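You operate a simulated robot arm through the tools that you are given. There is no shell and no other tool. Be economical: measure what you need, move in short steps, check, and stop when the job is done.

You run a simulated two-armed robot. Do the job below in one go: nothing can be reset, and whatever is moved stays where it is left.

Task
Seat the white-capped bottle and pump both oil glasses to their lines.
Fine: bottle in the steel holder of the green pump; drum glass first; oil selector ends at OFF; the other bottle, levers and valves stay.

It is judged by the outcome, as a careful person would: the job done as asked, and still so three seconds after it is handed in. It fails if anything else is knocked over, pushed out of place, dropped, spilled or broken.

Robot
Two 7-joint arms with fingered hands on one trunk that stands fixed in place. Base frame: the origin is at the foot of the trunk, x ahead of it, y to its left, z up. Readings come in mm, rad, newtons and seconds.
The left shoulder is at [200, 135, 945], the right one opposite. With the tool pointing down near the work surface each hand reaches from about 100 to 960 mm from the base axis, measured 20 degrees to its own side. Payload 4 kg a hand.
Tool frame (each hand has its own): the origin (TCP) lies between the finger pads and is the grasp point; the fingertips stand 25 mm ahead of it; z points along the fingers, y is the line along which they close. Largest opening 88 mm; the body of the gripper starts 29 mm behind the TCP. The gripper is a hand of 4 fingers: y runs from the thumb to the fingers, the wrist lies at [-13, -106, -174] in the tool frame, and closing takes about 1.5 s.
Orientation is that of the tool frame in the base frame, as a unit quaternion [w, x, y, z]. With the fingers straight down and the wrist toward the robot, the tool's x, y and z point along [0, 1, 0], [1, 0, 0] and [0, 0, -1] of the base frame.

Tools
- The arms move only by the tool send_rows. It takes "left_steps", "right_steps" or both (then of equal length, played together; a hand with none holds still); each is a list of rows, each a list of 6 numbers: the turn, a rotation vector about the base's x, y, z in units of 180 degrees (1.0 is 180 degrees), then the shift along the base's x, y, z in units of 150 mm (1.0 is 150 mm). In form: [[ax, ay, az, tx, ty, tz], ...]. A call has 1 to 12 rows; each row is the pose to reach, as a shift and turn from the pose commanded when the call began. "left_gripper" and "right_gripper" are, for a hand that has rows, the gripper command, from -1 (shut) to 1 (fully open), values between in proportion, set as the call begins (left out, the last holds). A call with a number of a shift or a turn outside -1 to 1 is refused whole. A row lasts 0.2 s, in which the tool goes at most 50 mm and 0.15 rad; a call with a longer step from one row to the next is refused whole, and so is a gripper value outside its range. A pose out of reach is approached as far as the arm can. The call stops where the force on the tool passes 40 N (or 10 N more than at its start, if that is more) or the arm is blocked; 0.2 s more then pass. The fingers move at their own pace (about 153 mm/s each) and stop on an object; they squeeze with about 27 N. The grip force told is the motor's: it shows also when the fingers shut on nothing. Time passes only in rows, and 0.2 s behind the last, so rows that repeat a pose let the fingers close. It gives the time, the measured TCP pose, the force on the tool (base axes), the opening and the grip force at its end, in the units of the frame above (readings bear some noise), with the torque about the TCP (base axes, N m) and any sound that the robot's microphone picked up.
- Cameras (640 x 400 px; columns grow to the right, rows downward): "scene" is now at [143.3, -7.9, 1552.9]; the picture's right is [-0.11, -0.99, 0.00], its down [-0.67, 0.07, -0.74] and it looks along [0.73, -0.08, -0.68] (base axes); focal length 300 px, centre (320, 200). "left" rides on the left gripper at [-64, -83, -98] in its tool frame; the picture's right is [-0.62, -0.37, 0.69], its down [0.71, -0.63, 0.30] and it looks along [0.32, 0.68, 0.65] (tool axes); focal length 265 px, centre (320, 200). "right" rides on the right gripper at [64, -83, -98] in its tool frame; the picture's right is [-0.62, 0.37, -0.69], its down [-0.71, -0.63, 0.30] and it looks along [-0.32, 0.68, 0.65] (tool axes); focal length 265 px, centre (320, 200). There is no depth. A picture from a camera that has moved, and an enlarged one, comes with that camera's place and axes in the base frame and with its lens.
- snapshot(camera): a new picture of that camera. No time passes.
- lift_body(by): slides the trunk up (or, below 0, down) by that many mm; the arms and the scene camera ride with it, the base frame stays. It gives what a move gives, with no picture.
- set_fingers(index, middle, ring, thumb_bend, thumb_turn, hand): sets how far each is bent, from 0 (flat) to 100 (curled in); at 30 the hand is open as for a grip, at 70 the pads meet at the TCP. One left out holds its place. A second passes; each finger stops where it meets its share of the squeeze, and holds until it gets a number again. A gripper value or a shape takes the hand back. It gives what a move gives, with no picture; readings hold the bend of each and the force on the fingers (four entries, about 0 where the hand has none), thumb and palm. thumb_turn goes from beside the hand (0) to across from the fingers (100), as for a grip.
- set_grasp(shape, hand): the hand has 4 fingers and takes this shape, open, in about a second: jaw (thumb against the fingers, like two jaws); tri (thumb and two fingers); tip (a fingertip pinch); poke (one finger out to press); point (the index stretched); flat (the hand flat); cup (the hand cupped); fist (a fist). The gripper value then closes the fingers along that shape, each until it touches; the sizes above hold for jaw. It gives what a move gives, with no picture.
- pan_tilt(pan, tilt): turns the head with the scene camera to pan (to the left, within 1.693 rad either way) and tilt (down, from -0.506 to 1.204), counted from straight ahead of the robot. It gives what a move gives.
- inspect(camera, box): a new picture of the part [left, top, right, bottom] of that camera's present view, enlarged. No time passes.
- finish_job(): hands the job in; it is judged then, once.

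Go step by step. Nothing tells you positions but the pictures and the camera data: compare them with the known pose of the tool, close in by small moves and look again before you grip or let go. The budget is 120 turns and 94 pictures, counting those below and the enlarged ones. Unless the task says otherwise, let go and move clear before handing in, and close with one line.

The tools are called after ">>>" as a command line: name --argument value ..., lists and objects as JSON in quotes. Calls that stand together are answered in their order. send_rows: Moves the arms, as the interface text tells. Its arguments: {"type":"object","properties":{"left_steps":{"type":"array"},"left_gripper":{"type":"number"},"right_steps":{"type":"array"},"right_gripper":{"type":"number"}},"required":[]} The other tools are called the same way: lift_body (by) slides the trunk up or down; set_grasp (shape, hand) gives the hand a shape; set_fingers (index, middle, ring, thumb_bend, thumb_turn, hand) moves the fingers one by one; pan_tilt (pan, tilt) turns the head that bears the scene camera; snapshot (camera) takes a picture; inspect (camera, box) takes an enlarged picture of a part of a camera's view; finish_job () hands the job in.

At the start:

```text
clock: 0.0
left_tcp_pos: [562.6, 282.4, 1281.5]
left_ee_rot: [-0.001, 0.708, 0.707, -0.001]
left_ft_force: [0.0, 0.1, 0.1]
left_moment: [-0.04, -0.01, 0.0]
left_grip_width: 87.9
left_grip_force: 0.1
left_shape: jaw
left_bend: [30.0, 30.0, 30.0, 30.0, 98.0]
left_finger forces: [0.0, 0.1, 0.0, 0.0, 0.0, 0.0]
right_tcp_pos: [571.0, -161.9, 1292.8]
right_ee_rot: [0.0, 0.708, 0.707, 0.0]
right_ft_force: [0.5, -0.5, 0.1]
right_moment: [0.0, -0.01, 0.04]
right_grip_width: 87.7
right_grip_force: 0.1
right_shape: jaw
right_bend: [30.0, 30.0, 30.0, 30.0, 98.0]
right_finger forces: [0.0, 0.0, 0.0, 0.1, 0.0, 0.0]
trunk travel left (down, up): [-550.0, 220.0]
head pan, tilt: [-0.108, 0.742]
```

scene: 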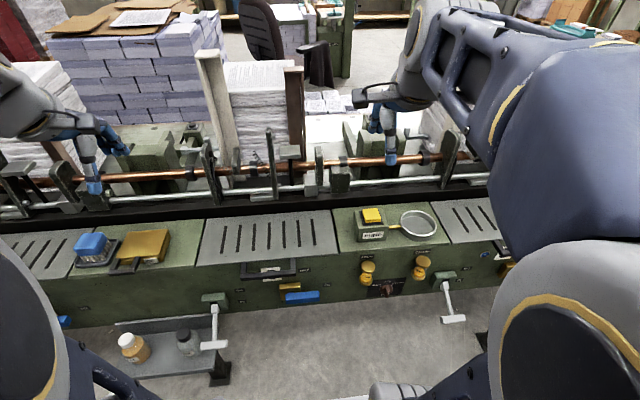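
right: 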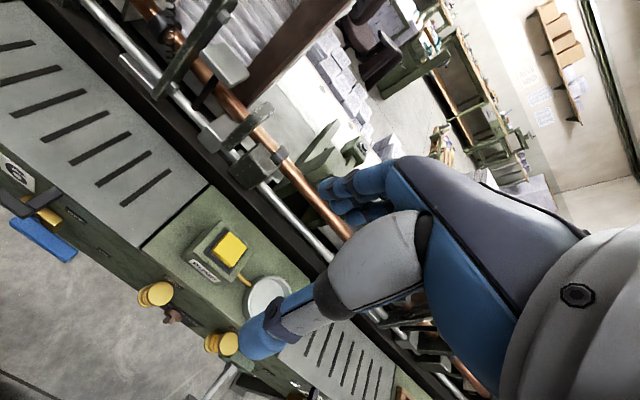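
left: 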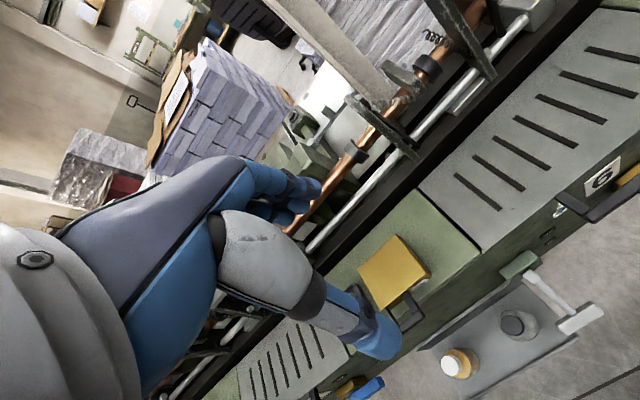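

I see a machine with a green front deck, two oil glasses (amber) on the front, a green pump with a ring holder, and two bottles on a lower shelf. I will look closer before moving.

>>> inspect --camera "scene" --box '[320, 190, 520, 330]'

>>> inspect --camera "scene" --box '[50, 200, 350, 390]'

```text
2.86 times, centred on (420, 260) of scene
camera zoom: at [143.3, -7.9, 1552.9], right [-0.11, -0.99, 0.0], down [-0.67, 0.07, -0.74], along [0.73, -0.08, -0.68], focal length 857 px, centre (34, 29)
```

zoom: 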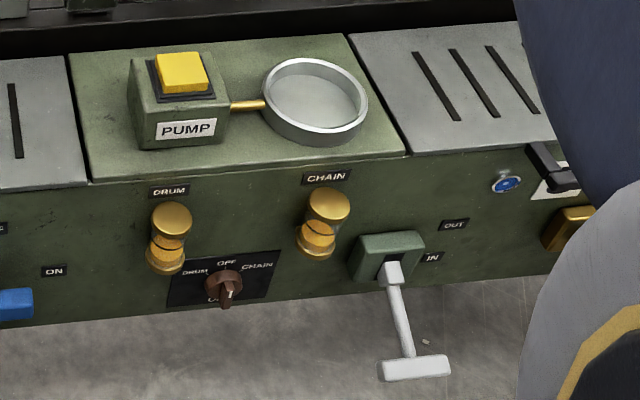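

```text
2.11 times, centred on (200, 295) of scene
camera zoom: at [143.3, -7.9, 1552.9], right [-0.11, -0.99, 0.0], down [-0.67, 0.07, -0.74], along [0.73, -0.08, -0.68], focal length 632 px, centre (573, 0)
```

zoom: 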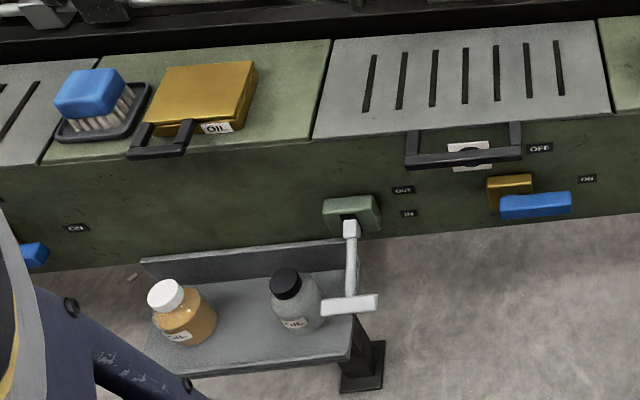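

>>> inspect --camera "scene" --box '[350, 240, 450, 302]'

>>> inspect --camera "right" --box '[120, 200, 300, 380]'

>>> inspect --camera "left" --box '[400, 240, 620, 400]'

```text
6.40 times, centred on (400, 271) of scene
camera zoom: at [143.3, -7.9, 1552.9], right [-0.11, -0.99, 0.0], down [-0.67, 0.07, -0.74], along [0.73, -0.08, -0.68], focal length 1920 px, centre (-192, -254)
```

zoom: 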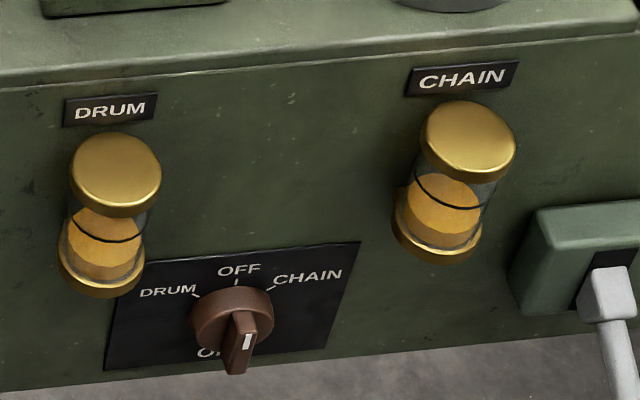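

```text
2.22 times, centred on (210, 290) of right
camera zoom: at [487.5, -99.1, 1390.4], right [0.37, -0.62, 0.69], down [-0.63, -0.71, -0.3], along [0.68, -0.32, -0.65], focal length 590 px, centre (564, 0)
```

zoom: 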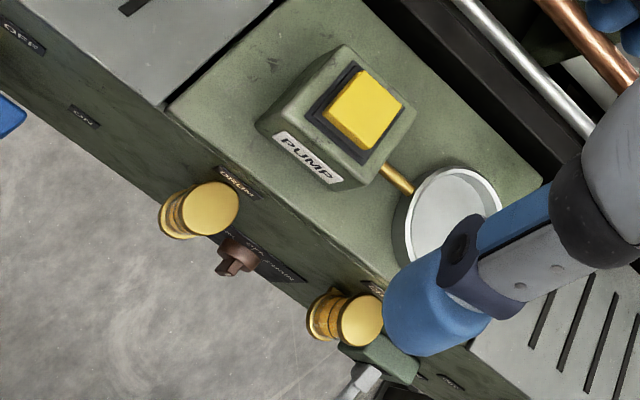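

```text
2.50 times, centred on (510, 320) of left
camera zoom: at [479.0, 216.2, 1381.5], right [-0.37, -0.62, -0.69], down [-0.63, 0.71, -0.3], along [0.68, 0.32, -0.65], focal length 664 px, centre (-155, -100)
```

zoom: 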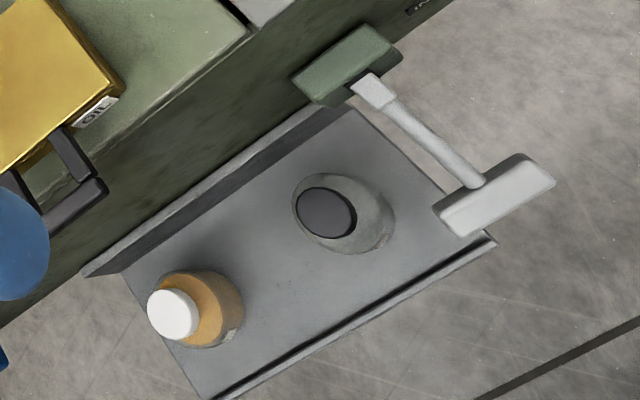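

>>> send_rows --left_steps '[[0, 0, 0, -0.03, 0.16, -0.16], [0, 0, 0, -0.06, 0.33, -0.33], [0, 0, 0, -0.09, 0.5, -0.5], [0, 0, 0, -0.12, 0.66, -0.66], [0, 0, 0, -0.15, 0.83, -0.83], [0, 0, 0, -0.18, 1, -1]]' --left_gripper 1

>>> send_rows --left_steps '[[0, 0, 0, 0, 0.06, -0.25], [0, 0, 0, 0, 0.12, -0.5], [0, 0, 0, 0, 0.187, -0.75], [0, 0, 0, 0, 0.187, -1], [0, 0, 0, 0, 0.187, -1]]'

>>> snapshot --camera "left"

>>> snapshot --camera "scene"

```text
clock: 1.4
left_tcp_pos: [534.8, 430.7, 1132.6]
left_ee_rot: [0.0, 0.707, 0.707, 0.001]
left_ft_force: [-0.5, 0.5, 0.7]
left_moment: [0.03, -0.02, -0.02]
left_grip_width: 87.5
left_grip_force: 0.1
left_shape: jaw
left_bend: [30.0, 30.0, 30.0, 30.0, 98.0]
left_finger forces: [0.0, 0.0, 0.0, 0.0, 0.0, 0.1]
right_tcp_pos: [570.2, -162.8, 1292.7]
right_ee_rot: [-0.001, 0.707, 0.707, 0.0]
right_ft_force: [0.4, 0.0, 0.3]
right_moment: [0.03, 0.02, -0.02]
right_grip_width: 87.6
right_grip_force: 0.1
right_shape: jaw
right_bend: [30.0, 30.0, 30.0, 30.0, 98.0]
right_finger forces: [0.0, 0.0, 0.0, 0.0, 0.0, 0.0]
trunk travel left (down, up): [-550.0, 220.0]
head pan, tilt: [-0.108, 0.742]
```

```text
clock: 2.6
left_tcp_pos: [534.1, 460.7, 982.2]
left_ee_rot: [0.0, 0.708, 0.706, 0.0]
left_ft_force: [0.0, -0.4, 0.9]
left_moment: [0.02, 0.03, -0.03]
left_grip_width: 87.5
left_grip_force: 0.0
left_shape: jaw
left_bend: [30.0, 30.0, 30.0, 30.0, 98.0]
left_finger forces: [0.0, 0.0, 0.0, 0.0, 0.0, 0.0]
right_tcp_pos: [569.0, -162.7, 1292.8]
right_ee_rot: [0.0, 0.707, 0.707, 0.0]
right_ft_force: [0.6, 0.3, -0.2]
right_moment: [-0.02, 0.02, 0.0]
right_grip_width: 87.7
right_grip_force: 0.1
right_shape: jaw
right_bend: [30.0, 30.0, 30.0, 30.0, 98.0]
right_finger forces: [0.1, 0.0, 0.0, 0.0, 0.1, 0.0]
trunk travel left (down, up): [-550.0, 220.0]
head pan, tilt: [-0.108, 0.742]
```

```text
85 pictures are left
camera left: at [451.3, 394.5, 1081.5], right [-0.37, -0.62, -0.69], down [-0.63, 0.71, -0.3], along [0.68, 0.32, -0.65], focal length 265 px, centre (320, 200)
```

left: 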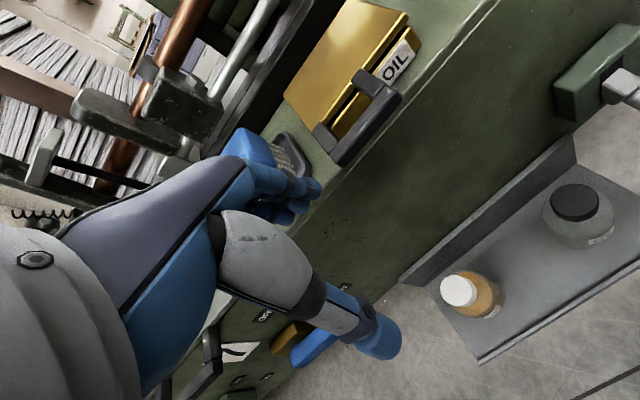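

```text
84 pictures are left
camera scene: at [143.2, -8.0, 1552.9], right [-0.11, -0.99, 0.0], down [-0.67, 0.07, -0.74], along [0.73, -0.08, -0.68], focal length 300 px, centre (320, 200)
```

scene: 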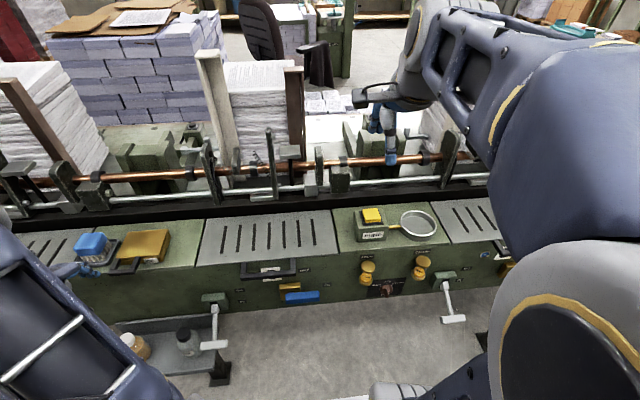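

The white cap is about (536, 467, 733). I'll go down in two steps and look.

>>> send_rows --left_steps '[[0, 0, 0, 0, 0.045, -0.25], [0, 0, 0, 0, 0.045, -0.5], [0, 0, 0, 0, 0.045, -0.75], [0, 0, 0, 0, 0.045, -1], [0, 0, 0, 0, 0.045, -1]]'

>>> snapshot --camera "left"

```text
clock: 3.8
left_tcp_pos: [535.4, 466.8, 831.7]
left_ee_rot: [0.0, 0.708, 0.706, 0.0]
left_ft_force: [0.6, -0.4, -0.9]
left_moment: [0.0, 0.02, -0.03]
left_grip_width: 87.5
left_grip_force: 0.1
left_shape: jaw
left_bend: [30.0, 30.0, 30.0, 30.0, 98.0]
left_finger forces: [0.0, 0.0, 0.0, 0.1, 0.0, 0.0]
right_tcp_pos: [570.9, -161.6, 1292.7]
right_ee_rot: [0.001, 0.707, 0.707, 0.0]
right_ft_force: [0.4, 1.2, 0.4]
right_moment: [0.0, -0.01, 0.0]
right_grip_width: 87.5
right_grip_force: 0.1
right_shape: jaw
right_bend: [30.0, 30.0, 30.0, 30.0, 98.0]
right_finger forces: [0.0, 0.1, 0.0, 0.0, 0.0, 0.0]
trunk travel left (down, up): [-550.0, 220.0]
head pan, tilt: [-0.108, 0.742]
```

```text
83 pictures are left
camera left: at [451.2, 401.8, 930.7], right [-0.37, -0.62, -0.69], down [-0.63, 0.71, -0.3], along [0.68, 0.32, -0.65], focal length 265 px, centre (320, 200)
```

left: 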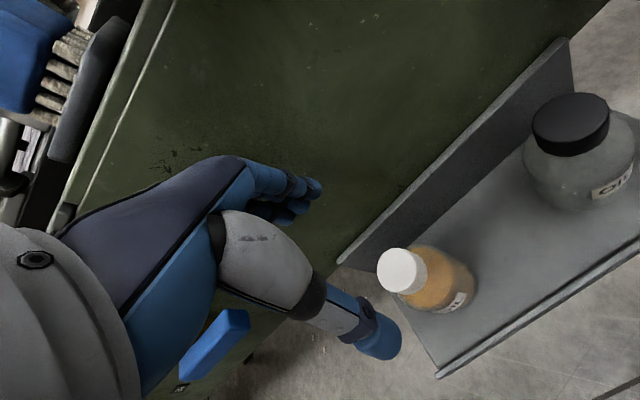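

>>> send_rows --left_steps '[[0, 0, 0, 0, 0, -0.2], [0, 0, 0, 0, 0, -0.4], [0, 0, 0, 0, 0, -0.55], [0, 0, 0, 0, 0, -0.65], [0, 0, 0, 0, 0, -0.73], [0, 0, 0, 0, 0, -0.73]]'

>>> snapshot --camera "left"

```text
clock: 5.2
left_tcp_pos: [535.6, 467.4, 722.6]
left_ee_rot: [-0.001, 0.707, 0.707, 0.001]
left_ft_force: [0.3, 1.0, 0.1]
left_moment: [-0.02, 0.02, -0.03]
left_grip_width: 87.8
left_grip_force: 0.1
left_shape: jaw
left_bend: [30.0, 30.0, 30.0, 30.0, 98.0]
left_finger forces: [0.1, 0.1, 0.1, 0.0, 0.0, 0.0]
right_tcp_pos: [570.4, -161.0, 1292.8]
right_ee_rot: [0.0, 0.707, 0.707, 0.0]
right_ft_force: [-0.3, -0.1, -0.2]
right_moment: [0.0, 0.0, 0.01]
right_grip_width: 87.6
right_grip_force: 0.1
right_shape: jaw
right_bend: [30.0, 30.0, 30.0, 30.0, 98.0]
right_finger forces: [0.0, 0.0, 0.0, 0.0, 0.1, 0.0]
trunk travel left (down, up): [-550.0, 220.0]
head pan, tilt: [-0.108, 0.742]
```

```text
82 pictures are left
camera left: at [452.0, 401.3, 822.3], right [-0.37, -0.62, -0.69], down [-0.63, 0.71, -0.3], along [0.68, 0.32, -0.65], focal length 265 px, centre (320, 200)
```

left: 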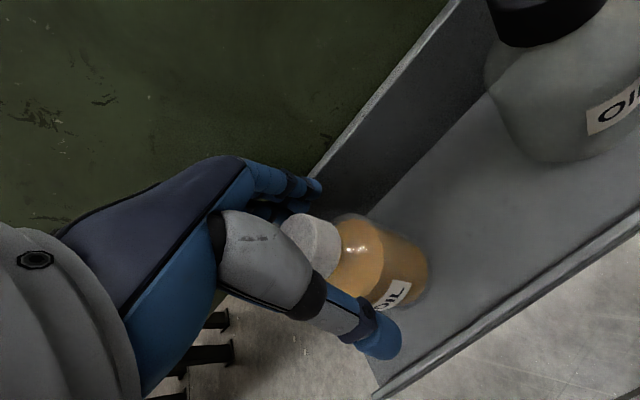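

>>> send_rows --left_steps '[[0, 0, 0, 0, 0, 0], [0, 0, 0, 0, 0, 0], [0, 0, 0, 0, 0, 0], [0, 0, 0, 0, 0, 0], [0, 0, 0, 0, 0, 0], [0, 0, 0, 0, 0, 0], [0, 0, 0, 0, 0, 0], [0, 0, 0, 0, 0, 0]]' --left_gripper -1

>>> snapshot --camera "left"

```text
clock: 7.0
left_tcp_pos: [536.6, 467.5, 723.9]
left_ee_rot: [0.001, 0.707, 0.707, 0.002]
left_ft_force: [0.9, -2.6, 27.0]
left_moment: [-0.04, -0.44, -0.03]
left_grip_width: 23.9
left_grip_force: 27.1
left_shape: jaw
left_bend: [74.0, 50.0, 58.0, 75.0, 100.0]
left_finger forces: [24.5, 9.9, 4.4, 0.0, 29.4, 0.0]
right_tcp_pos: [569.9, -163.3, 1293.2]
right_ee_rot: [0.001, 0.708, 0.706, 0.0]
right_ft_force: [0.3, -0.4, 0.2]
right_moment: [0.02, 0.02, 0.0]
right_grip_width: 87.5
right_grip_force: 0.2
right_shape: jaw
right_bend: [30.0, 30.0, 30.0, 30.0, 98.0]
right_finger forces: [0.1, 0.0, 0.1, 0.1, 0.0, 0.0]
trunk travel left (down, up): [-550.0, 220.0]
head pan, tilt: [-0.108, 0.742]
```

```text
81 pictures are left
camera left: at [452.3, 401.2, 823.3], right [-0.37, -0.62, -0.69], down [-0.63, 0.71, -0.31], along [0.69, 0.33, -0.65], focal length 265 px, centre (320, 200)
```

left: 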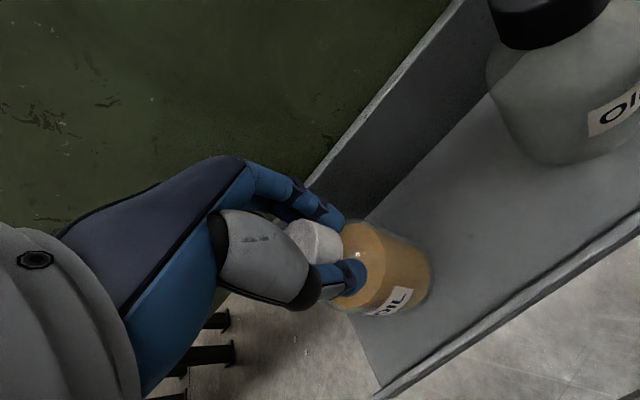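

The fingertips slid below the cap and press on the shoulder of the bottle. I'll open, rise and grip the cap itself.

>>> send_rows --left_steps '[[0, 0, 0, 0, 0, 0], [0, 0, 0, 0, 0, 0], [0, 0, 0, 0, 0, 0], [0, 0, 0, 0, 0, 0], [0, 0, 0, 0, 0, 0.05], [0, 0, 0, 0, 0, 0.1], [0, 0, 0, 0, 0, 0.1], [0, 0, 0, 0, 0, 0.1]]' --left_gripper 1

>>> inspect --camera "left" --box '[220, 150, 460, 390]'

```text
clock: 8.8
left_tcp_pos: [536.4, 466.1, 739.3]
left_ee_rot: [0.0, 0.707, 0.708, -0.001]
left_ft_force: [0.4, -0.4, 0.8]
left_moment: [0.03, 0.01, -0.01]
left_grip_width: 87.6
left_grip_force: 0.1
left_shape: jaw
left_bend: [30.0, 30.0, 30.0, 30.0, 98.0]
left_finger forces: [0.1, 0.0, 0.0, 0.0, 0.1, 0.1]
right_tcp_pos: [570.6, -161.9, 1292.8]
right_ee_rot: [0.0, 0.708, 0.707, 0.0]
right_ft_force: [-0.1, 0.5, 0.1]
right_moment: [-0.02, -0.02, -0.01]
right_grip_width: 87.6
right_grip_force: 0.1
right_shape: jaw
right_bend: [30.0, 30.0, 30.0, 30.0, 98.0]
right_finger forces: [0.0, 0.1, 0.0, 0.0, 0.0, 0.0]
trunk travel left (down, up): [-550.0, 220.0]
head pan, tilt: [-0.108, 0.742]
```

```text
1.67 times, centred on (340, 270) of left
camera zoom: at [452.0, 401.1, 837.5], right [-0.37, -0.62, -0.69], down [-0.63, 0.71, -0.3], along [0.68, 0.32, -0.65], focal length 442 px, centre (287, 83)
```

zoom: 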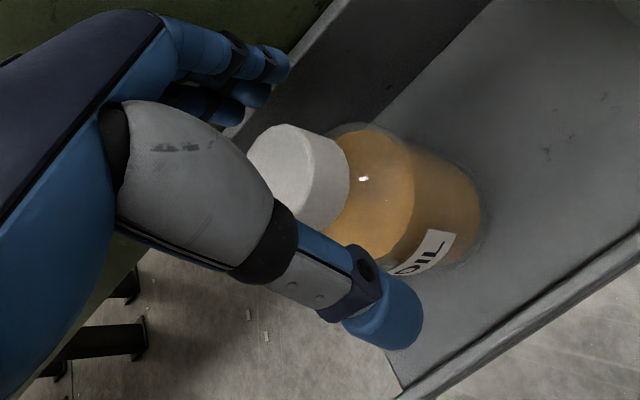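

>>> send_rows --left_steps '[[0, 0, 0, 0, 0.01, 0], [0, 0, 0, 0, 0.02, 0], [0, 0, 0, 0, 0.02, 0], [0, 0, 0, 0, 0.02, 0], [0, 0, 0, 0, 0.02, 0], [0, 0, 0, 0, 0.02, 0], [0, 0, 0, 0, 0.02, 0], [0, 0, 0, 0, 0.02, 0], [0, 0, 0, 0, 0.02, 0]]' --left_gripper -1

>>> inspect --camera "left" --box '[220, 150, 460, 390]'

```text
clock: 10.8
left_tcp_pos: [536.0, 468.8, 738.0]
left_ee_rot: [0.0, 0.707, 0.708, 0.0]
left_ft_force: [-0.6, 0.9, 0.4]
left_moment: [-0.01, -0.03, 0.01]
left_grip_width: 24.5
left_grip_force: 27.0
left_shape: jaw
left_bend: [74.0, 53.0, 58.0, 75.0, 100.0]
left_finger forces: [11.4, 7.4, 4.9, 0.0, 22.3, 0.1]
right_tcp_pos: [570.5, -161.3, 1292.2]
right_ee_rot: [0.001, 0.708, 0.707, 0.0]
right_ft_force: [-0.3, 0.4, 0.7]
right_moment: [0.0, -0.01, 0.02]
right_grip_width: 87.4
right_grip_force: 0.1
right_shape: jaw
right_bend: [30.0, 30.0, 30.0, 30.0, 98.0]
right_finger forces: [0.0, 0.1, 0.1, 0.1, 0.0, 0.0]
trunk travel left (down, up): [-550.0, 220.0]
head pan, tilt: [-0.108, 0.742]
```

```text
1.67 times, centred on (340, 270) of left
camera zoom: at [452.0, 404.0, 837.2], right [-0.37, -0.62, -0.69], down [-0.63, 0.71, -0.3], along [0.68, 0.32, -0.65], focal length 442 px, centre (287, 83)
```

zoom: 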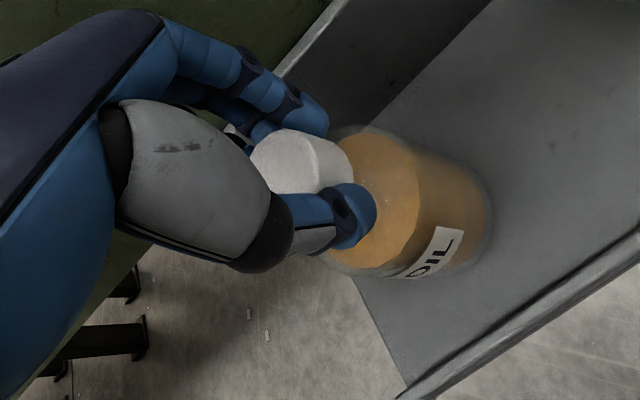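

The grip is now balanced on the cap. I'll lift a little to test it.

>>> send_rows --left_steps '[[0, 0, 0, 0, 0, 0.02], [0, 0, 0, 0, 0, 0.05], [0, 0, 0, 0, 0, 0.08], [0, 0, 0, 0, 0, 0.1], [0, 0, 0, 0, 0, 0.1]]'

>>> snapshot --camera "left"

```text
clock: 12.0
left_tcp_pos: [535.7, 469.5, 750.9]
left_ee_rot: [0.0, 0.707, 0.707, 0.0]
left_ft_force: [-0.7, 0.4, -1.2]
left_moment: [0.01, 0.02, 0.0]
left_grip_width: 24.6
left_grip_force: 27.4
left_shape: jaw
left_bend: [74.0, 53.0, 58.0, 75.0, 100.0]
left_finger forces: [11.4, 7.3, 4.9, 0.1, 22.2, 0.0]
right_tcp_pos: [570.1, -162.0, 1292.1]
right_ee_rot: [0.0, 0.707, 0.707, 0.0]
right_ft_force: [-0.5, 0.6, -0.6]
right_moment: [-0.07, -0.01, 0.04]
right_grip_width: 87.8
right_grip_force: 0.2
right_shape: jaw
right_bend: [30.0, 30.0, 30.0, 30.0, 98.0]
right_finger forces: [0.0, 0.0, 0.0, 0.0, 0.0, 0.0]
trunk travel left (down, up): [-550.0, 220.0]
head pan, tilt: [-0.108, 0.742]
```

```text
78 pictures are left
camera left: at [451.7, 404.0, 851.9], right [-0.37, -0.62, -0.69], down [-0.63, 0.71, -0.3], along [0.68, 0.32, -0.65], focal length 265 px, centre (320, 200)
```

left: 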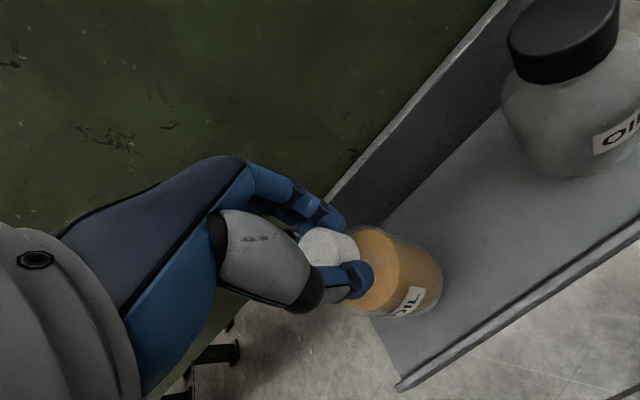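

The cap is slipping, so I'll open and look again for a grip round the body instead.

>>> send_rows --left_steps '[[0, 0, 0, 0, 0, 0], [0, 0, 0, 0, 0, 0], [0, 0, 0, 0, 0, 0], [0, 0, 0, 0, 0, 0], [0, 0, 0, 0, 0, 0.1], [0, 0, 0, 0, 0, 0.3], [0, 0, 0, 0, 0, 0.5], [0, 0, 0, 0, 0, 0.5]]' --left_gripper 1

>>> inspect --camera "left" --box '[300, 180, 540, 330]'

>>> inspect --camera "scene" --box '[80, 300, 240, 400]'

```text
clock: 13.8
left_tcp_pos: [535.0, 470.6, 826.4]
left_ee_rot: [0.0, 0.707, 0.707, 0.0]
left_ft_force: [-0.4, 0.2, 0.3]
left_moment: [0.01, 0.01, -0.01]
left_grip_width: 87.7
left_grip_force: 0.1
left_shape: jaw
left_bend: [30.0, 30.0, 30.0, 30.0, 98.0]
left_finger forces: [0.0, 0.0, 0.0, 0.1, 0.1, 0.1]
right_tcp_pos: [571.7, -163.0, 1294.0]
right_ee_rot: [0.001, 0.707, 0.707, 0.0]
right_ft_force: [0.3, 1.1, -0.6]
right_moment: [0.02, 0.03, 0.03]
right_grip_width: 87.8
right_grip_force: 0.0
right_shape: jaw
right_bend: [30.0, 30.0, 30.0, 30.0, 98.0]
right_finger forces: [0.0, 0.0, 0.0, 0.0, 0.0, 0.1]
trunk travel left (down, up): [-550.0, 220.0]
head pan, tilt: [-0.108, 0.742]
```

```text
2.67 times, centred on (420, 255) of left
camera zoom: at [451.9, 404.3, 926.7], right [-0.37, -0.62, -0.69], down [-0.63, 0.71, -0.3], along [0.68, 0.32, -0.65], focal length 708 px, centre (53, 53)
```

zoom: 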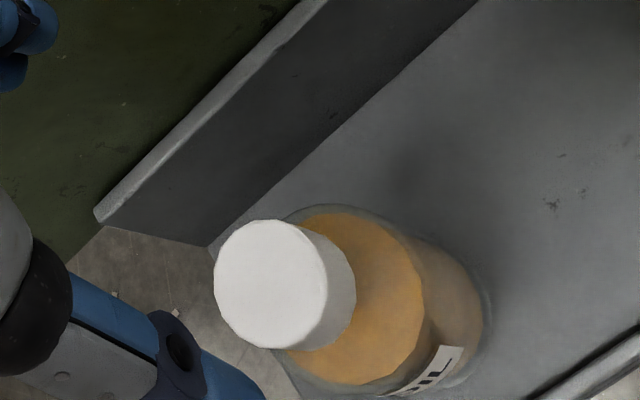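

```text
4.00 times, centred on (160, 350) of scene
camera zoom: at [143.3, -7.8, 1552.9], right [-0.11, -0.99, 0.0], down [-0.67, 0.07, -0.74], along [0.73, -0.08, -0.68], focal length 1200 px, centre (960, -400)
```

zoom: 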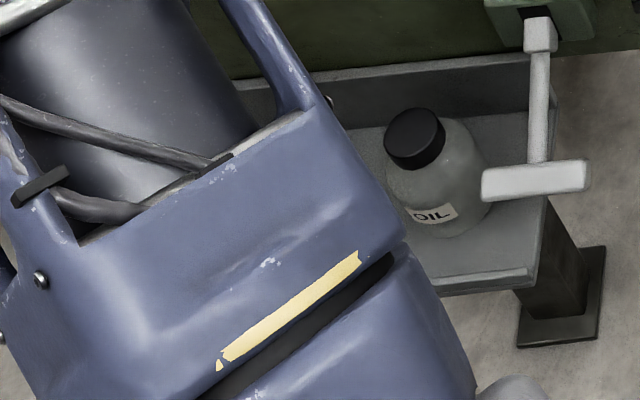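

>>> send_rows --left_steps '[[0, 0, 0, -0.067, 0.045, -0.1], [0, 0, 0, -0.067, 0.045, -0.28], [0, 0, 0, -0.067, 0.045, -0.44], [0, 0, 0, -0.067, 0.045, -0.44]]'

>>> inspect --camera "left" --box '[220, 150, 460, 390]'

```text
clock: 14.8
left_tcp_pos: [525.4, 476.1, 760.9]
left_ee_rot: [0.0, 0.707, 0.707, 0.0]
left_ft_force: [0.2, -0.1, -0.8]
left_moment: [-0.02, -0.02, 0.0]
left_grip_width: 87.6
left_grip_force: 0.0
left_shape: jaw
left_bend: [30.0, 30.0, 30.0, 30.0, 98.0]
left_finger forces: [0.1, 0.1, 0.1, 0.0, 0.0, 0.0]
right_tcp_pos: [569.9, -161.5, 1293.0]
right_ee_rot: [0.001, 0.708, 0.707, 0.0]
right_ft_force: [0.8, 0.4, -0.7]
right_moment: [-0.01, -0.02, 0.01]
right_grip_width: 87.6
right_grip_force: 0.2
right_shape: jaw
right_bend: [30.0, 30.0, 30.0, 30.0, 98.0]
right_finger forces: [0.0, 0.0, 0.0, 0.0, 0.0, 0.0]
trunk travel left (down, up): [-550.0, 220.0]
head pan, tilt: [-0.108, 0.742]
```

```text
1.67 times, centred on (340, 270) of left
camera zoom: at [442.2, 410.6, 860.3], right [-0.37, -0.62, -0.69], down [-0.63, 0.71, -0.3], along [0.68, 0.32, -0.65], focal length 442 px, centre (287, 83)
```

zoom: 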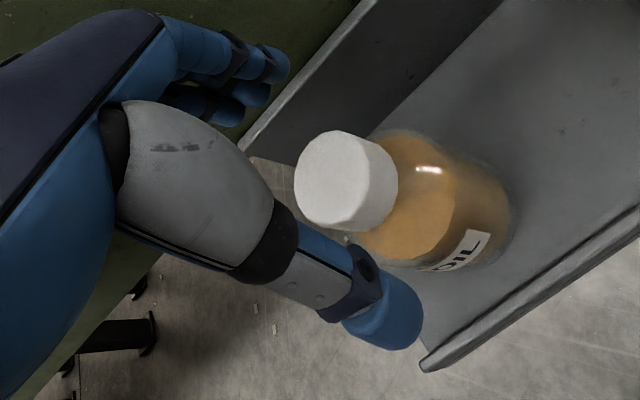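

>>> send_rows --left_steps '[[0, 0, 0, -0.01, 0, -0.12], [0, 0, 0, -0.01, 0, -0.24], [0, 0, 0, -0.01, 0, -0.335], [0, 0, 0, -0.01, 0, -0.335]]'

>>> inspect --camera "left" --box '[220, 150, 460, 390]'

```text
clock: 15.8
left_tcp_pos: [523.8, 476.9, 711.2]
left_ee_rot: [0.0, 0.708, 0.706, 0.0]
left_ft_force: [-0.3, -0.1, -0.1]
left_moment: [-0.03, 0.05, -0.02]
left_grip_width: 87.6
left_grip_force: 0.0
left_shape: jaw
left_bend: [30.0, 30.0, 30.0, 30.0, 98.0]
left_finger forces: [0.0, 0.0, 0.0, 0.1, 0.0, 0.0]
right_tcp_pos: [571.6, -162.4, 1292.4]
right_ee_rot: [0.0, 0.707, 0.707, 0.0]
right_ft_force: [0.4, 0.9, 0.1]
right_moment: [0.0, 0.0, 0.0]
right_grip_width: 87.6
right_grip_force: 0.1
right_shape: jaw
right_bend: [30.0, 30.0, 30.0, 30.0, 98.0]
right_finger forces: [0.0, 0.1, 0.1, 0.1, 0.0, 0.1]
trunk travel left (down, up): [-550.0, 220.0]
head pan, tilt: [-0.108, 0.742]
```

```text
1.67 times, centred on (340, 270) of left
camera zoom: at [440.6, 411.0, 811.0], right [-0.37, -0.62, -0.69], down [-0.63, 0.71, -0.3], along [0.68, 0.32, -0.65], focal length 442 px, centre (287, 83)
```

zoom: 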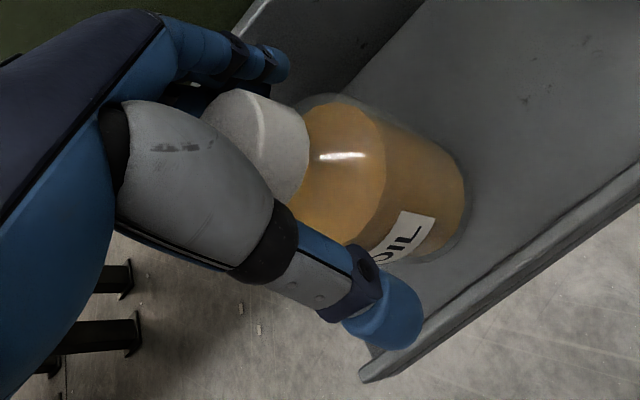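

>>> send_rows --left_steps '[[0, 0, 0, 0, 0, 0], [0, 0, 0, 0, 0, 0], [0, 0, 0, 0, 0, 0], [0, 0, 0, 0, 0, 0], [0, 0, 0, 0, 0, 0], [0, 0, 0, 0, 0, 0], [0, 0, 0, 0, 0, 0], [0, 0, 0, 0, 0, 0]]' --left_gripper -1

>>> inspect --camera "left" --box '[220, 150, 460, 390]'

```text
clock: 17.6
left_tcp_pos: [523.3, 476.7, 711.9]
left_ee_rot: [0.0, 0.707, 0.707, 0.0]
left_ft_force: [-0.7, 0.1, 19.5]
left_moment: [0.09, 0.0, -0.01]
left_grip_width: 44.0
left_grip_force: 27.3
left_shape: jaw
left_bend: [74.0, 44.0, 49.0, 69.0, 100.0]
left_finger forces: [12.3, 7.3, 5.9, 0.1, 24.4, 0.1]
right_tcp_pos: [570.3, -163.0, 1294.7]
right_ee_rot: [0.0, 0.707, 0.708, 0.0]
right_ft_force: [-0.1, -0.6, 0.2]
right_moment: [0.04, -0.02, -0.01]
right_grip_width: 87.6
right_grip_force: 0.1
right_shape: jaw
right_bend: [30.0, 30.0, 30.0, 30.0, 98.0]
right_finger forces: [0.1, 0.0, 0.0, 0.0, 0.1, 0.0]
trunk travel left (down, up): [-550.0, 220.0]
head pan, tilt: [-0.108, 0.742]
```

```text
1.67 times, centred on (340, 270) of left
camera zoom: at [440.6, 411.0, 811.7], right [-0.37, -0.62, -0.69], down [-0.63, 0.71, -0.3], along [0.68, 0.32, -0.65], focal length 442 px, centre (287, 83)
```

zoom: 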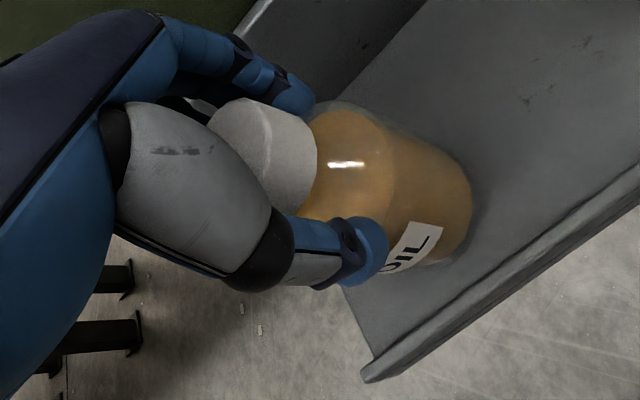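

The index reading curls past the bottle each time, so I'll open, rise and check which finger it is.

>>> send_rows --left_steps '[[0, 0, 0, 0, 0, 0], [0, 0, 0, 0, 0, 0], [0, 0, 0, 0, 0, 0], [0, 0, 0, 0, 0, 0], [0, 0, 0, 0, 0, 0.2], [0, 0, 0, 0, 0, 0.4], [0, 0, 0, 0, 0, 0.6], [0, 0, 0, 0, 0, 0.7], [0, 0, 0, 0, 0, 0.7]]' --left_gripper 1

>>> set_fingers --hand "left" --index 70

>>> snapshot --camera "left"

>>> set_fingers --hand "left" --middle 70 --ring 70 --thumb_bend 70

>>> snapshot --camera "left"

```text
clock: 19.6
left_tcp_pos: [523.2, 476.7, 816.0]
left_ee_rot: [0.0, 0.707, 0.707, 0.0]
left_ft_force: [0.8, -0.4, 0.7]
left_moment: [0.0, -0.01, 0.03]
left_grip_width: 87.7
left_grip_force: 0.2
left_shape: jaw
left_bend: [30.0, 30.0, 30.0, 30.0, 98.0]
left_finger forces: [0.0, 0.0, 0.0, 0.0, 0.0, 0.0]
right_tcp_pos: [570.8, -161.2, 1293.4]
right_ee_rot: [-0.001, 0.707, 0.708, 0.0]
right_ft_force: [0.9, -0.6, 0.2]
right_moment: [0.01, 0.02, 0.01]
right_grip_width: 87.4
right_grip_force: 0.0
right_shape: jaw
right_bend: [30.0, 30.0, 30.0, 30.0, 98.0]
right_finger forces: [0.1, 0.0, 0.0, 0.0, 0.0, 0.0]
trunk travel left (down, up): [-550.0, 220.0]
head pan, tilt: [-0.108, 0.742]
```

```text
clock: 20.6
left_tcp_pos: [524.0, 475.9, 816.2]
left_ee_rot: [0.0, 0.706, 0.708, 0.0]
left_ft_force: [-0.4, 0.0, 0.3]
left_moment: [-0.01, 0.0, -0.04]
left_grip_width: 41.5
left_grip_force: 0.0
left_shape: fingers
left_bend: [70.0, 30.0, 30.0, 30.0, 98.0]
left_finger forces: [0.0, 0.1, 0.0, 0.0, 0.1, 0.0]
right_tcp_pos: [572.0, -161.2, 1293.1]
right_ee_rot: [0.0, 0.707, 0.707, 0.0]
right_ft_force: [0.4, 0.3, 0.5]
right_moment: [0.03, 0.01, 0.01]
right_grip_width: 87.6
right_grip_force: 0.0
right_shape: jaw
right_bend: [30.0, 30.0, 30.0, 30.0, 98.0]
right_finger forces: [0.1, 0.1, 0.1, 0.0, 0.0, 0.0]
trunk travel left (down, up): [-550.0, 220.0]
head pan, tilt: [-0.108, 0.742]
```

```text
72 pictures are left
camera left: at [440.0, 411.0, 915.8], right [-0.37, -0.62, -0.69], down [-0.63, 0.71, -0.3], along [0.68, 0.32, -0.65], focal length 265 px, centre (320, 200)
```

left: 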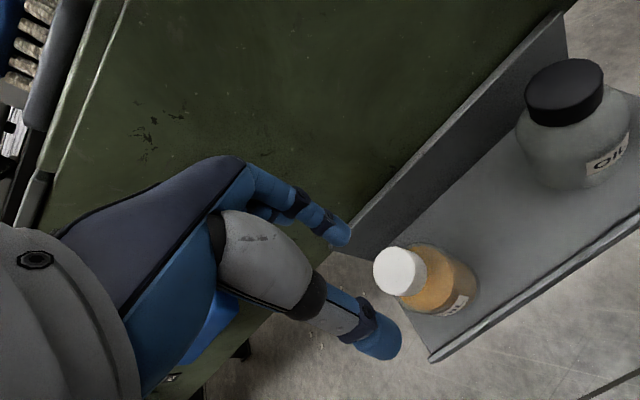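

```text
clock: 21.6
left_tcp_pos: [525.2, 476.8, 816.1]
left_ee_rot: [-0.001, 0.707, 0.707, 0.001]
left_ft_force: [0.1, -0.6, 0.0]
left_moment: [0.0, 0.01, -0.04]
left_grip_width: 0.0
left_grip_force: 0.1
left_shape: fingers
left_bend: [70.0, 70.0, 70.0, 70.0, 98.0]
left_finger forces: [0.0, 0.0, 0.1, 0.0, 0.0, 0.1]
right_tcp_pos: [571.4, -162.7, 1293.3]
right_ee_rot: [0.0, 0.707, 0.707, 0.0]
right_ft_force: [-0.6, -0.2, -0.5]
right_moment: [0.01, -0.02, 0.01]
right_grip_width: 87.8
right_grip_force: 0.1
right_shape: jaw
right_bend: [30.0, 30.0, 30.0, 30.0, 98.0]
right_finger forces: [0.0, 0.0, 0.0, 0.1, 0.1, 0.0]
trunk travel left (down, up): [-550.0, 220.0]
head pan, tilt: [-0.108, 0.742]
```

```text
71 pictures are left
camera left: at [440.0, 411.0, 915.8], right [-0.37, -0.62, -0.69], down [-0.63, 0.71, -0.3], along [0.68, 0.32, -0.65], focal length 265 px, centre (320, 200)
```

left: 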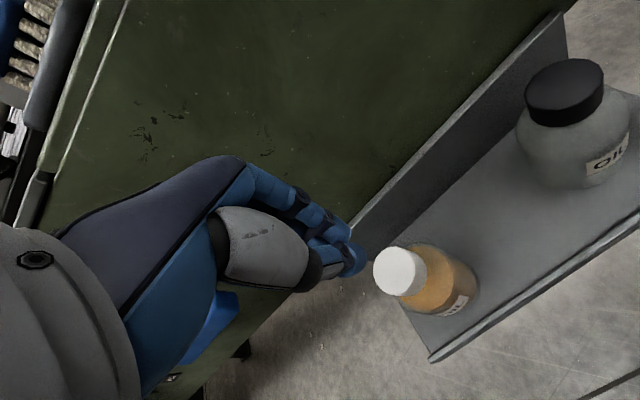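

The index works normally and I misread the zoom: the cap grip had in fact lifted the bottle. I'll regrip the cap at the same height, centred on (520, 475).

>>> set_grasp --hand "left" --shape "jaw"

>>> send_rows --left_steps '[[0, 0, 0, -0.02, -0.01, -0.15], [0, 0, 0, -0.025, -0.01, -0.3], [0, 0, 0, -0.025, -0.01, -0.45], [0, 0, 0, -0.025, -0.01, -0.525], [0, 0, 0, -0.025, -0.01, -0.525]]' --left_gripper 1

>>> snapshot --camera "left"

```text
clock: 22.5
left_tcp_pos: [524.1, 478.2, 817.0]
left_ee_rot: [0.001, 0.708, 0.707, 0.0]
left_ft_force: [-0.6, -0.3, -0.3]
left_moment: [0.02, 0.01, 0.05]
left_grip_width: 87.8
left_grip_force: 0.1
left_shape: jaw
left_bend: [30.0, 30.0, 30.0, 30.0, 98.0]
left_finger forces: [0.0, 0.0, 0.0, 0.0, 0.0, 0.1]
right_tcp_pos: [571.3, -163.3, 1293.5]
right_ee_rot: [0.0, 0.707, 0.707, 0.0]
right_ft_force: [0.4, 0.2, -0.2]
right_moment: [0.0, 0.05, 0.03]
right_grip_width: 87.7
right_grip_force: 0.1
right_shape: jaw
right_bend: [30.0, 30.0, 30.0, 30.0, 98.0]
right_finger forces: [0.0, 0.1, 0.0, 0.0, 0.0, 0.0]
trunk travel left (down, up): [-550.0, 220.0]
head pan, tilt: [-0.108, 0.742]
```

```text
clock: 23.7
left_tcp_pos: [520.3, 475.3, 737.5]
left_ee_rot: [0.001, 0.707, 0.707, 0.0]
left_ft_force: [0.2, 0.6, -0.6]
left_moment: [0.01, 0.0, 0.01]
left_grip_width: 87.5
left_grip_force: 0.1
left_shape: jaw
left_bend: [30.0, 30.0, 30.0, 30.0, 98.0]
left_finger forces: [0.0, 0.1, 0.0, 0.0, 0.1, 0.0]
right_tcp_pos: [571.6, -161.4, 1291.9]
right_ee_rot: [0.0, 0.707, 0.707, 0.0]
right_ft_force: [-0.6, 0.1, 0.5]
right_moment: [-0.02, 0.01, 0.0]
right_grip_width: 87.8
right_grip_force: 0.0
right_shape: jaw
right_bend: [30.0, 30.0, 30.0, 30.0, 98.0]
right_finger forces: [0.0, 0.0, 0.0, 0.1, 0.0, 0.1]
trunk travel left (down, up): [-550.0, 220.0]
head pan, tilt: [-0.108, 0.742]
```

```text
70 pictures are left
camera left: at [437.1, 409.4, 836.5], right [-0.37, -0.62, -0.69], down [-0.63, 0.71, -0.3], along [0.68, 0.32, -0.65], focal length 265 px, centre (320, 200)
```

left: 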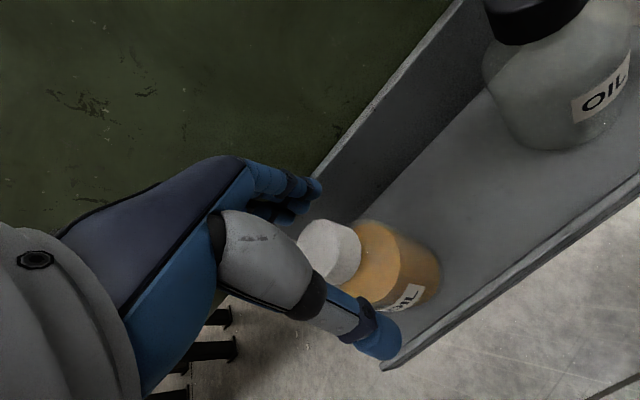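

>>> send_rows --left_steps '[[0, 0, 0, 0, -0.015, 0], [0, 0, 0, 0, -0.015, 0], [0, 0, 0, 0, -0.015, 0], [0, 0, 0, 0, -0.015, 0], [0, 0, 0, 0, -0.015, 0], [0, 0, 0, 0, -0.015, 0], [0, 0, 0, 0, -0.015, 0], [0, 0, 0, 0, -0.015, 0], [0, 0, 0, 0, -0.015, 0]]' --left_gripper -1

>>> send_rows --left_steps '[[0, 0, 0, 0, 0, 0.03], [0, 0, 0, 0, 0, 0.07], [0, 0, 0, 0, 0, 0.12], [0, 0, 0, 0, 0, 0.2], [0, 0, 0, 0, 0, 0.2]]'

>>> snapshot --camera "left"

```text
clock: 25.7
left_tcp_pos: [520.9, 472.7, 736.7]
left_ee_rot: [0.0, 0.707, 0.708, 0.001]
left_ft_force: [0.5, 0.9, 0.5]
left_moment: [0.0, 0.01, 0.01]
left_grip_width: 25.9
left_grip_force: 27.3
left_shape: jaw
left_bend: [74.0, 52.0, 59.0, 74.0, 100.0]
left_finger forces: [11.7, 8.1, 4.1, 0.0, 22.4, 0.0]
right_tcp_pos: [570.4, -162.2, 1292.7]
right_ee_rot: [0.0, 0.707, 0.707, 0.0]
right_ft_force: [-0.4, 0.3, -0.7]
right_moment: [-0.01, 0.01, 0.0]
right_grip_width: 87.6
right_grip_force: 0.1
right_shape: jaw
right_bend: [30.0, 30.0, 30.0, 30.0, 98.0]
right_finger forces: [0.0, 0.1, 0.0, 0.0, 0.0, 0.0]
trunk travel left (down, up): [-550.0, 220.0]
head pan, tilt: [-0.108, 0.742]
```

```text
clock: 26.9
left_tcp_pos: [520.6, 473.1, 767.1]
left_ee_rot: [0.0, 0.707, 0.708, 0.0]
left_ft_force: [0.6, -0.3, -0.3]
left_moment: [-0.05, 0.03, 0.02]
left_grip_width: 26.2
left_grip_force: 27.1
left_shape: jaw
left_bend: [74.0, 52.0, 59.0, 74.0, 100.0]
left_finger forces: [11.6, 8.0, 4.1, 0.1, 22.4, 0.0]
right_tcp_pos: [570.4, -161.8, 1293.0]
right_ee_rot: [0.0, 0.707, 0.707, 0.0]
right_ft_force: [0.2, -0.2, -0.1]
right_moment: [0.01, 0.0, -0.02]
right_grip_width: 87.4
right_grip_force: 0.1
right_shape: jaw
right_bend: [30.0, 30.0, 30.0, 30.0, 98.0]
right_finger forces: [0.0, 0.0, 0.0, 0.1, 0.1, 0.0]
trunk travel left (down, up): [-550.0, 220.0]
head pan, tilt: [-0.108, 0.742]
```

```text
69 pictures are left
camera left: at [436.7, 407.0, 867.5], right [-0.37, -0.62, -0.69], down [-0.63, 0.71, -0.3], along [0.68, 0.32, -0.65], focal length 265 px, centre (320, 200)
```

left: 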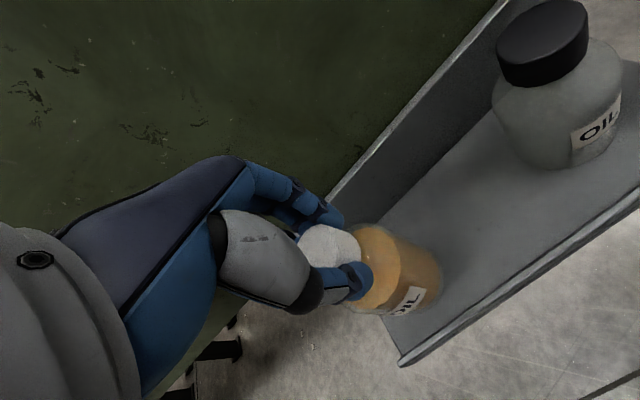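

The bottle hangs firmly from the hand. I'll raise the trunk to clear the bench, which also eases the reach across.

>>> lift_body --by 200

>>> snapshot --camera "scene"

```text
clock: 29.1
left_tcp_pos: [519.7, 472.8, 968.5]
left_ee_rot: [-0.001, 0.707, 0.707, 0.0]
left_ft_force: [-0.8, -0.4, -1.1]
left_moment: [0.0, 0.04, -0.02]
left_grip_width: 26.0
left_grip_force: 27.1
left_shape: jaw
left_bend: [74.0, 52.0, 59.0, 74.0, 100.0]
left_finger forces: [11.8, 8.1, 4.1, 0.0, 22.4, 0.0]
right_tcp_pos: [571.2, -162.5, 1493.2]
right_ee_rot: [0.001, 0.708, 0.706, 0.0]
right_ft_force: [0.7, -0.8, -0.2]
right_moment: [0.01, 0.03, 0.0]
right_grip_width: 87.8
right_grip_force: 0.1
right_shape: jaw
right_bend: [30.0, 30.0, 30.0, 30.0, 98.0]
right_finger forces: [0.0, 0.0, 0.1, 0.0, 0.0, 0.0]
trunk travel left (down, up): [-750.0, 20.0]
head pan, tilt: [-0.108, 0.742]
```

```text
68 pictures are left
camera scene: at [143.3, -7.9, 1752.8], right [-0.11, -0.99, 0.0], down [-0.67, 0.07, -0.74], along [0.73, -0.08, -0.68], focal length 300 px, centre (320, 200)
```

scene: 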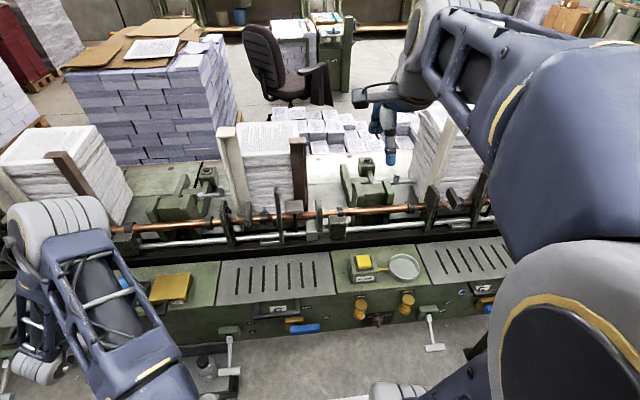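

Next I'll move the right arm aside while raising the bottle.

>>> send_rows --left_steps '[[0, 0, 0, 0, 0, 0.15], [0, 0, 0, 0, 0, 0.35], [0, 0, 0, 0, 0, 0.55], [0, 0, 0, 0, 0, 0.75], [0, 0, 0, 0, 0, 0.9], [0, 0, 0, 0, 0, 1]]' --right_steps '[[0, 0, 0, 0, -0.16, 0], [0, 0, 0, 0, -0.33, 0], [0, 0, 0, 0, -0.5, 0], [0, 0, 0, 0, -0.66, 0], [0, 0, 0, 0, -0.83, 0], [0, 0, 0, 0, -1, 0]]'

>>> send_rows --left_steps '[[0, 0, 0, 0, -0.15, 0], [0, 0, 0, 0, -0.3, 0], [0, 0, 0, 0, -0.5, 0], [0, 0, 0, 0, -0.7, 0], [0, 0, 0, 0, -0.85, 0], [0, 0, 0, 0, -1, 0]]' --right_steps '[[0, 0, 0, 0, -0.16, -0.1], [0, 0, 0, 0, -0.33, -0.2], [0, 0, 0, 0, -0.5, -0.3], [0, 0, 0, 0, -0.66, -0.4], [0, 0, 0, 0, -0.83, -0.5], [0, 0, 0, 0, -1, -0.6]]'

>>> send_rows --left_steps '[[0, 0, 0, 0, -0.15, 0], [0, 0, 0, 0, -0.3, 0], [0, 0, 0, 0, -0.5, 0], [0, 0, 0, 0, -0.7, 0], [0, 0, 0, 0, -0.85, 0], [0, 0, 0, 0, -1, 0]]'

>>> snapshot --camera "scene"

>>> snapshot --camera "left"

```text
clock: 30.5
left_tcp_pos: [521.0, 472.8, 1117.6]
left_ee_rot: [0.0, 0.707, 0.707, 0.0]
left_ft_force: [-0.2, -0.2, -1.4]
left_moment: [-0.02, -0.02, 0.05]
left_grip_width: 25.9
left_grip_force: 27.0
left_shape: jaw
left_bend: [74.0, 52.0, 59.0, 75.0, 100.0]
left_finger forces: [11.6, 8.1, 4.3, 0.0, 22.4, 0.0]
right_tcp_pos: [570.4, -312.3, 1490.7]
right_ee_rot: [0.0, 0.708, 0.707, 0.0]
right_ft_force: [1.0, -0.4, 0.0]
right_moment: [-0.01, -0.02, -0.02]
right_grip_width: 87.7
right_grip_force: 0.2
right_shape: jaw
right_bend: [30.0, 30.0, 30.0, 30.0, 98.0]
right_finger forces: [0.1, 0.1, 0.1, 0.0, 0.1, 0.0]
trunk travel left (down, up): [-750.0, 20.0]
head pan, tilt: [-0.108, 0.742]
```

```text
clock: 31.9
left_tcp_pos: [519.5, 322.9, 1117.3]
left_ee_rot: [0.0, 0.707, 0.707, 0.0]
left_ft_force: [0.5, 0.3, -1.4]
left_moment: [-0.02, -0.04, -0.01]
left_grip_width: 25.6
left_grip_force: 27.2
left_shape: jaw
left_bend: [74.0, 52.0, 59.0, 75.0, 100.0]
left_finger forces: [11.9, 8.0, 4.5, 0.1, 22.4, 0.0]
right_tcp_pos: [569.8, -461.0, 1404.4]
right_ee_rot: [-0.001, 0.707, 0.707, 0.0]
right_ft_force: [-0.6, -0.3, -0.6]
right_moment: [-0.02, -0.03, 0.01]
right_grip_width: 87.7
right_grip_force: 0.1
right_shape: jaw
right_bend: [30.0, 30.0, 30.0, 30.0, 98.0]
right_finger forces: [0.0, 0.0, 0.0, 0.1, 0.0, 0.0]
trunk travel left (down, up): [-750.0, 20.0]
head pan, tilt: [-0.108, 0.742]
```

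```text
clock: 33.3
left_tcp_pos: [568.3, 182.3, 1117.0]
left_ee_rot: [0.0, 0.707, 0.708, -0.001]
left_ft_force: [0.5, 0.9, -1.1]
left_moment: [0.01, 0.0, 0.0]
left_grip_width: 25.7
left_grip_force: 27.2
left_shape: jaw
left_bend: [74.0, 52.0, 59.0, 75.0, 100.0]
left_finger forces: [12.3, 8.2, 4.7, 0.1, 22.1, 0.0]
left hand out of reach, approached as far as the arm can: row 2, 3, 4, 5, 6
right_tcp_pos: [570.9, -460.9, 1402.5]
right_ee_rot: [0.0, 0.707, 0.707, 0.0]
right_ft_force: [0.8, 0.3, 0.2]
right_moment: [-0.02, 0.0, 0.05]
right_grip_width: 87.5
right_grip_force: 0.0
right_shape: jaw
right_bend: [30.0, 30.0, 30.0, 30.0, 98.0]
right_finger forces: [0.0, 0.0, 0.0, 0.0, 0.0, 0.0]
trunk travel left (down, up): [-750.0, 20.0]
head pan, tilt: [-0.108, 0.742]
```

```text
67 pictures are left
camera scene: at [143.3, -7.6, 1752.9], right [-0.11, -0.99, 0.0], down [-0.67, 0.07, -0.74], along [0.73, -0.08, -0.68], focal length 300 px, centre (320, 200)
```

scene: 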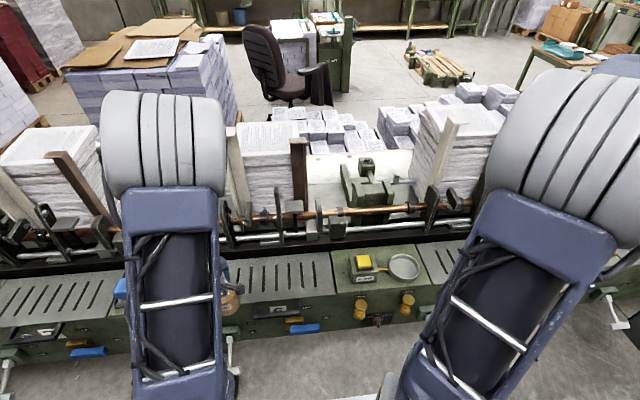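

```text
66 pictures are left
camera left: at [484.1, 117.3, 1217.5], right [-0.37, -0.62, -0.69], down [-0.63, 0.71, -0.3], along [0.68, 0.32, -0.65], focal length 265 px, centre (320, 200)
```

left: 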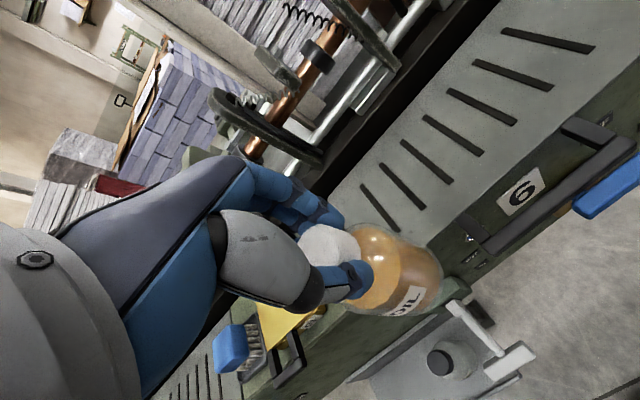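

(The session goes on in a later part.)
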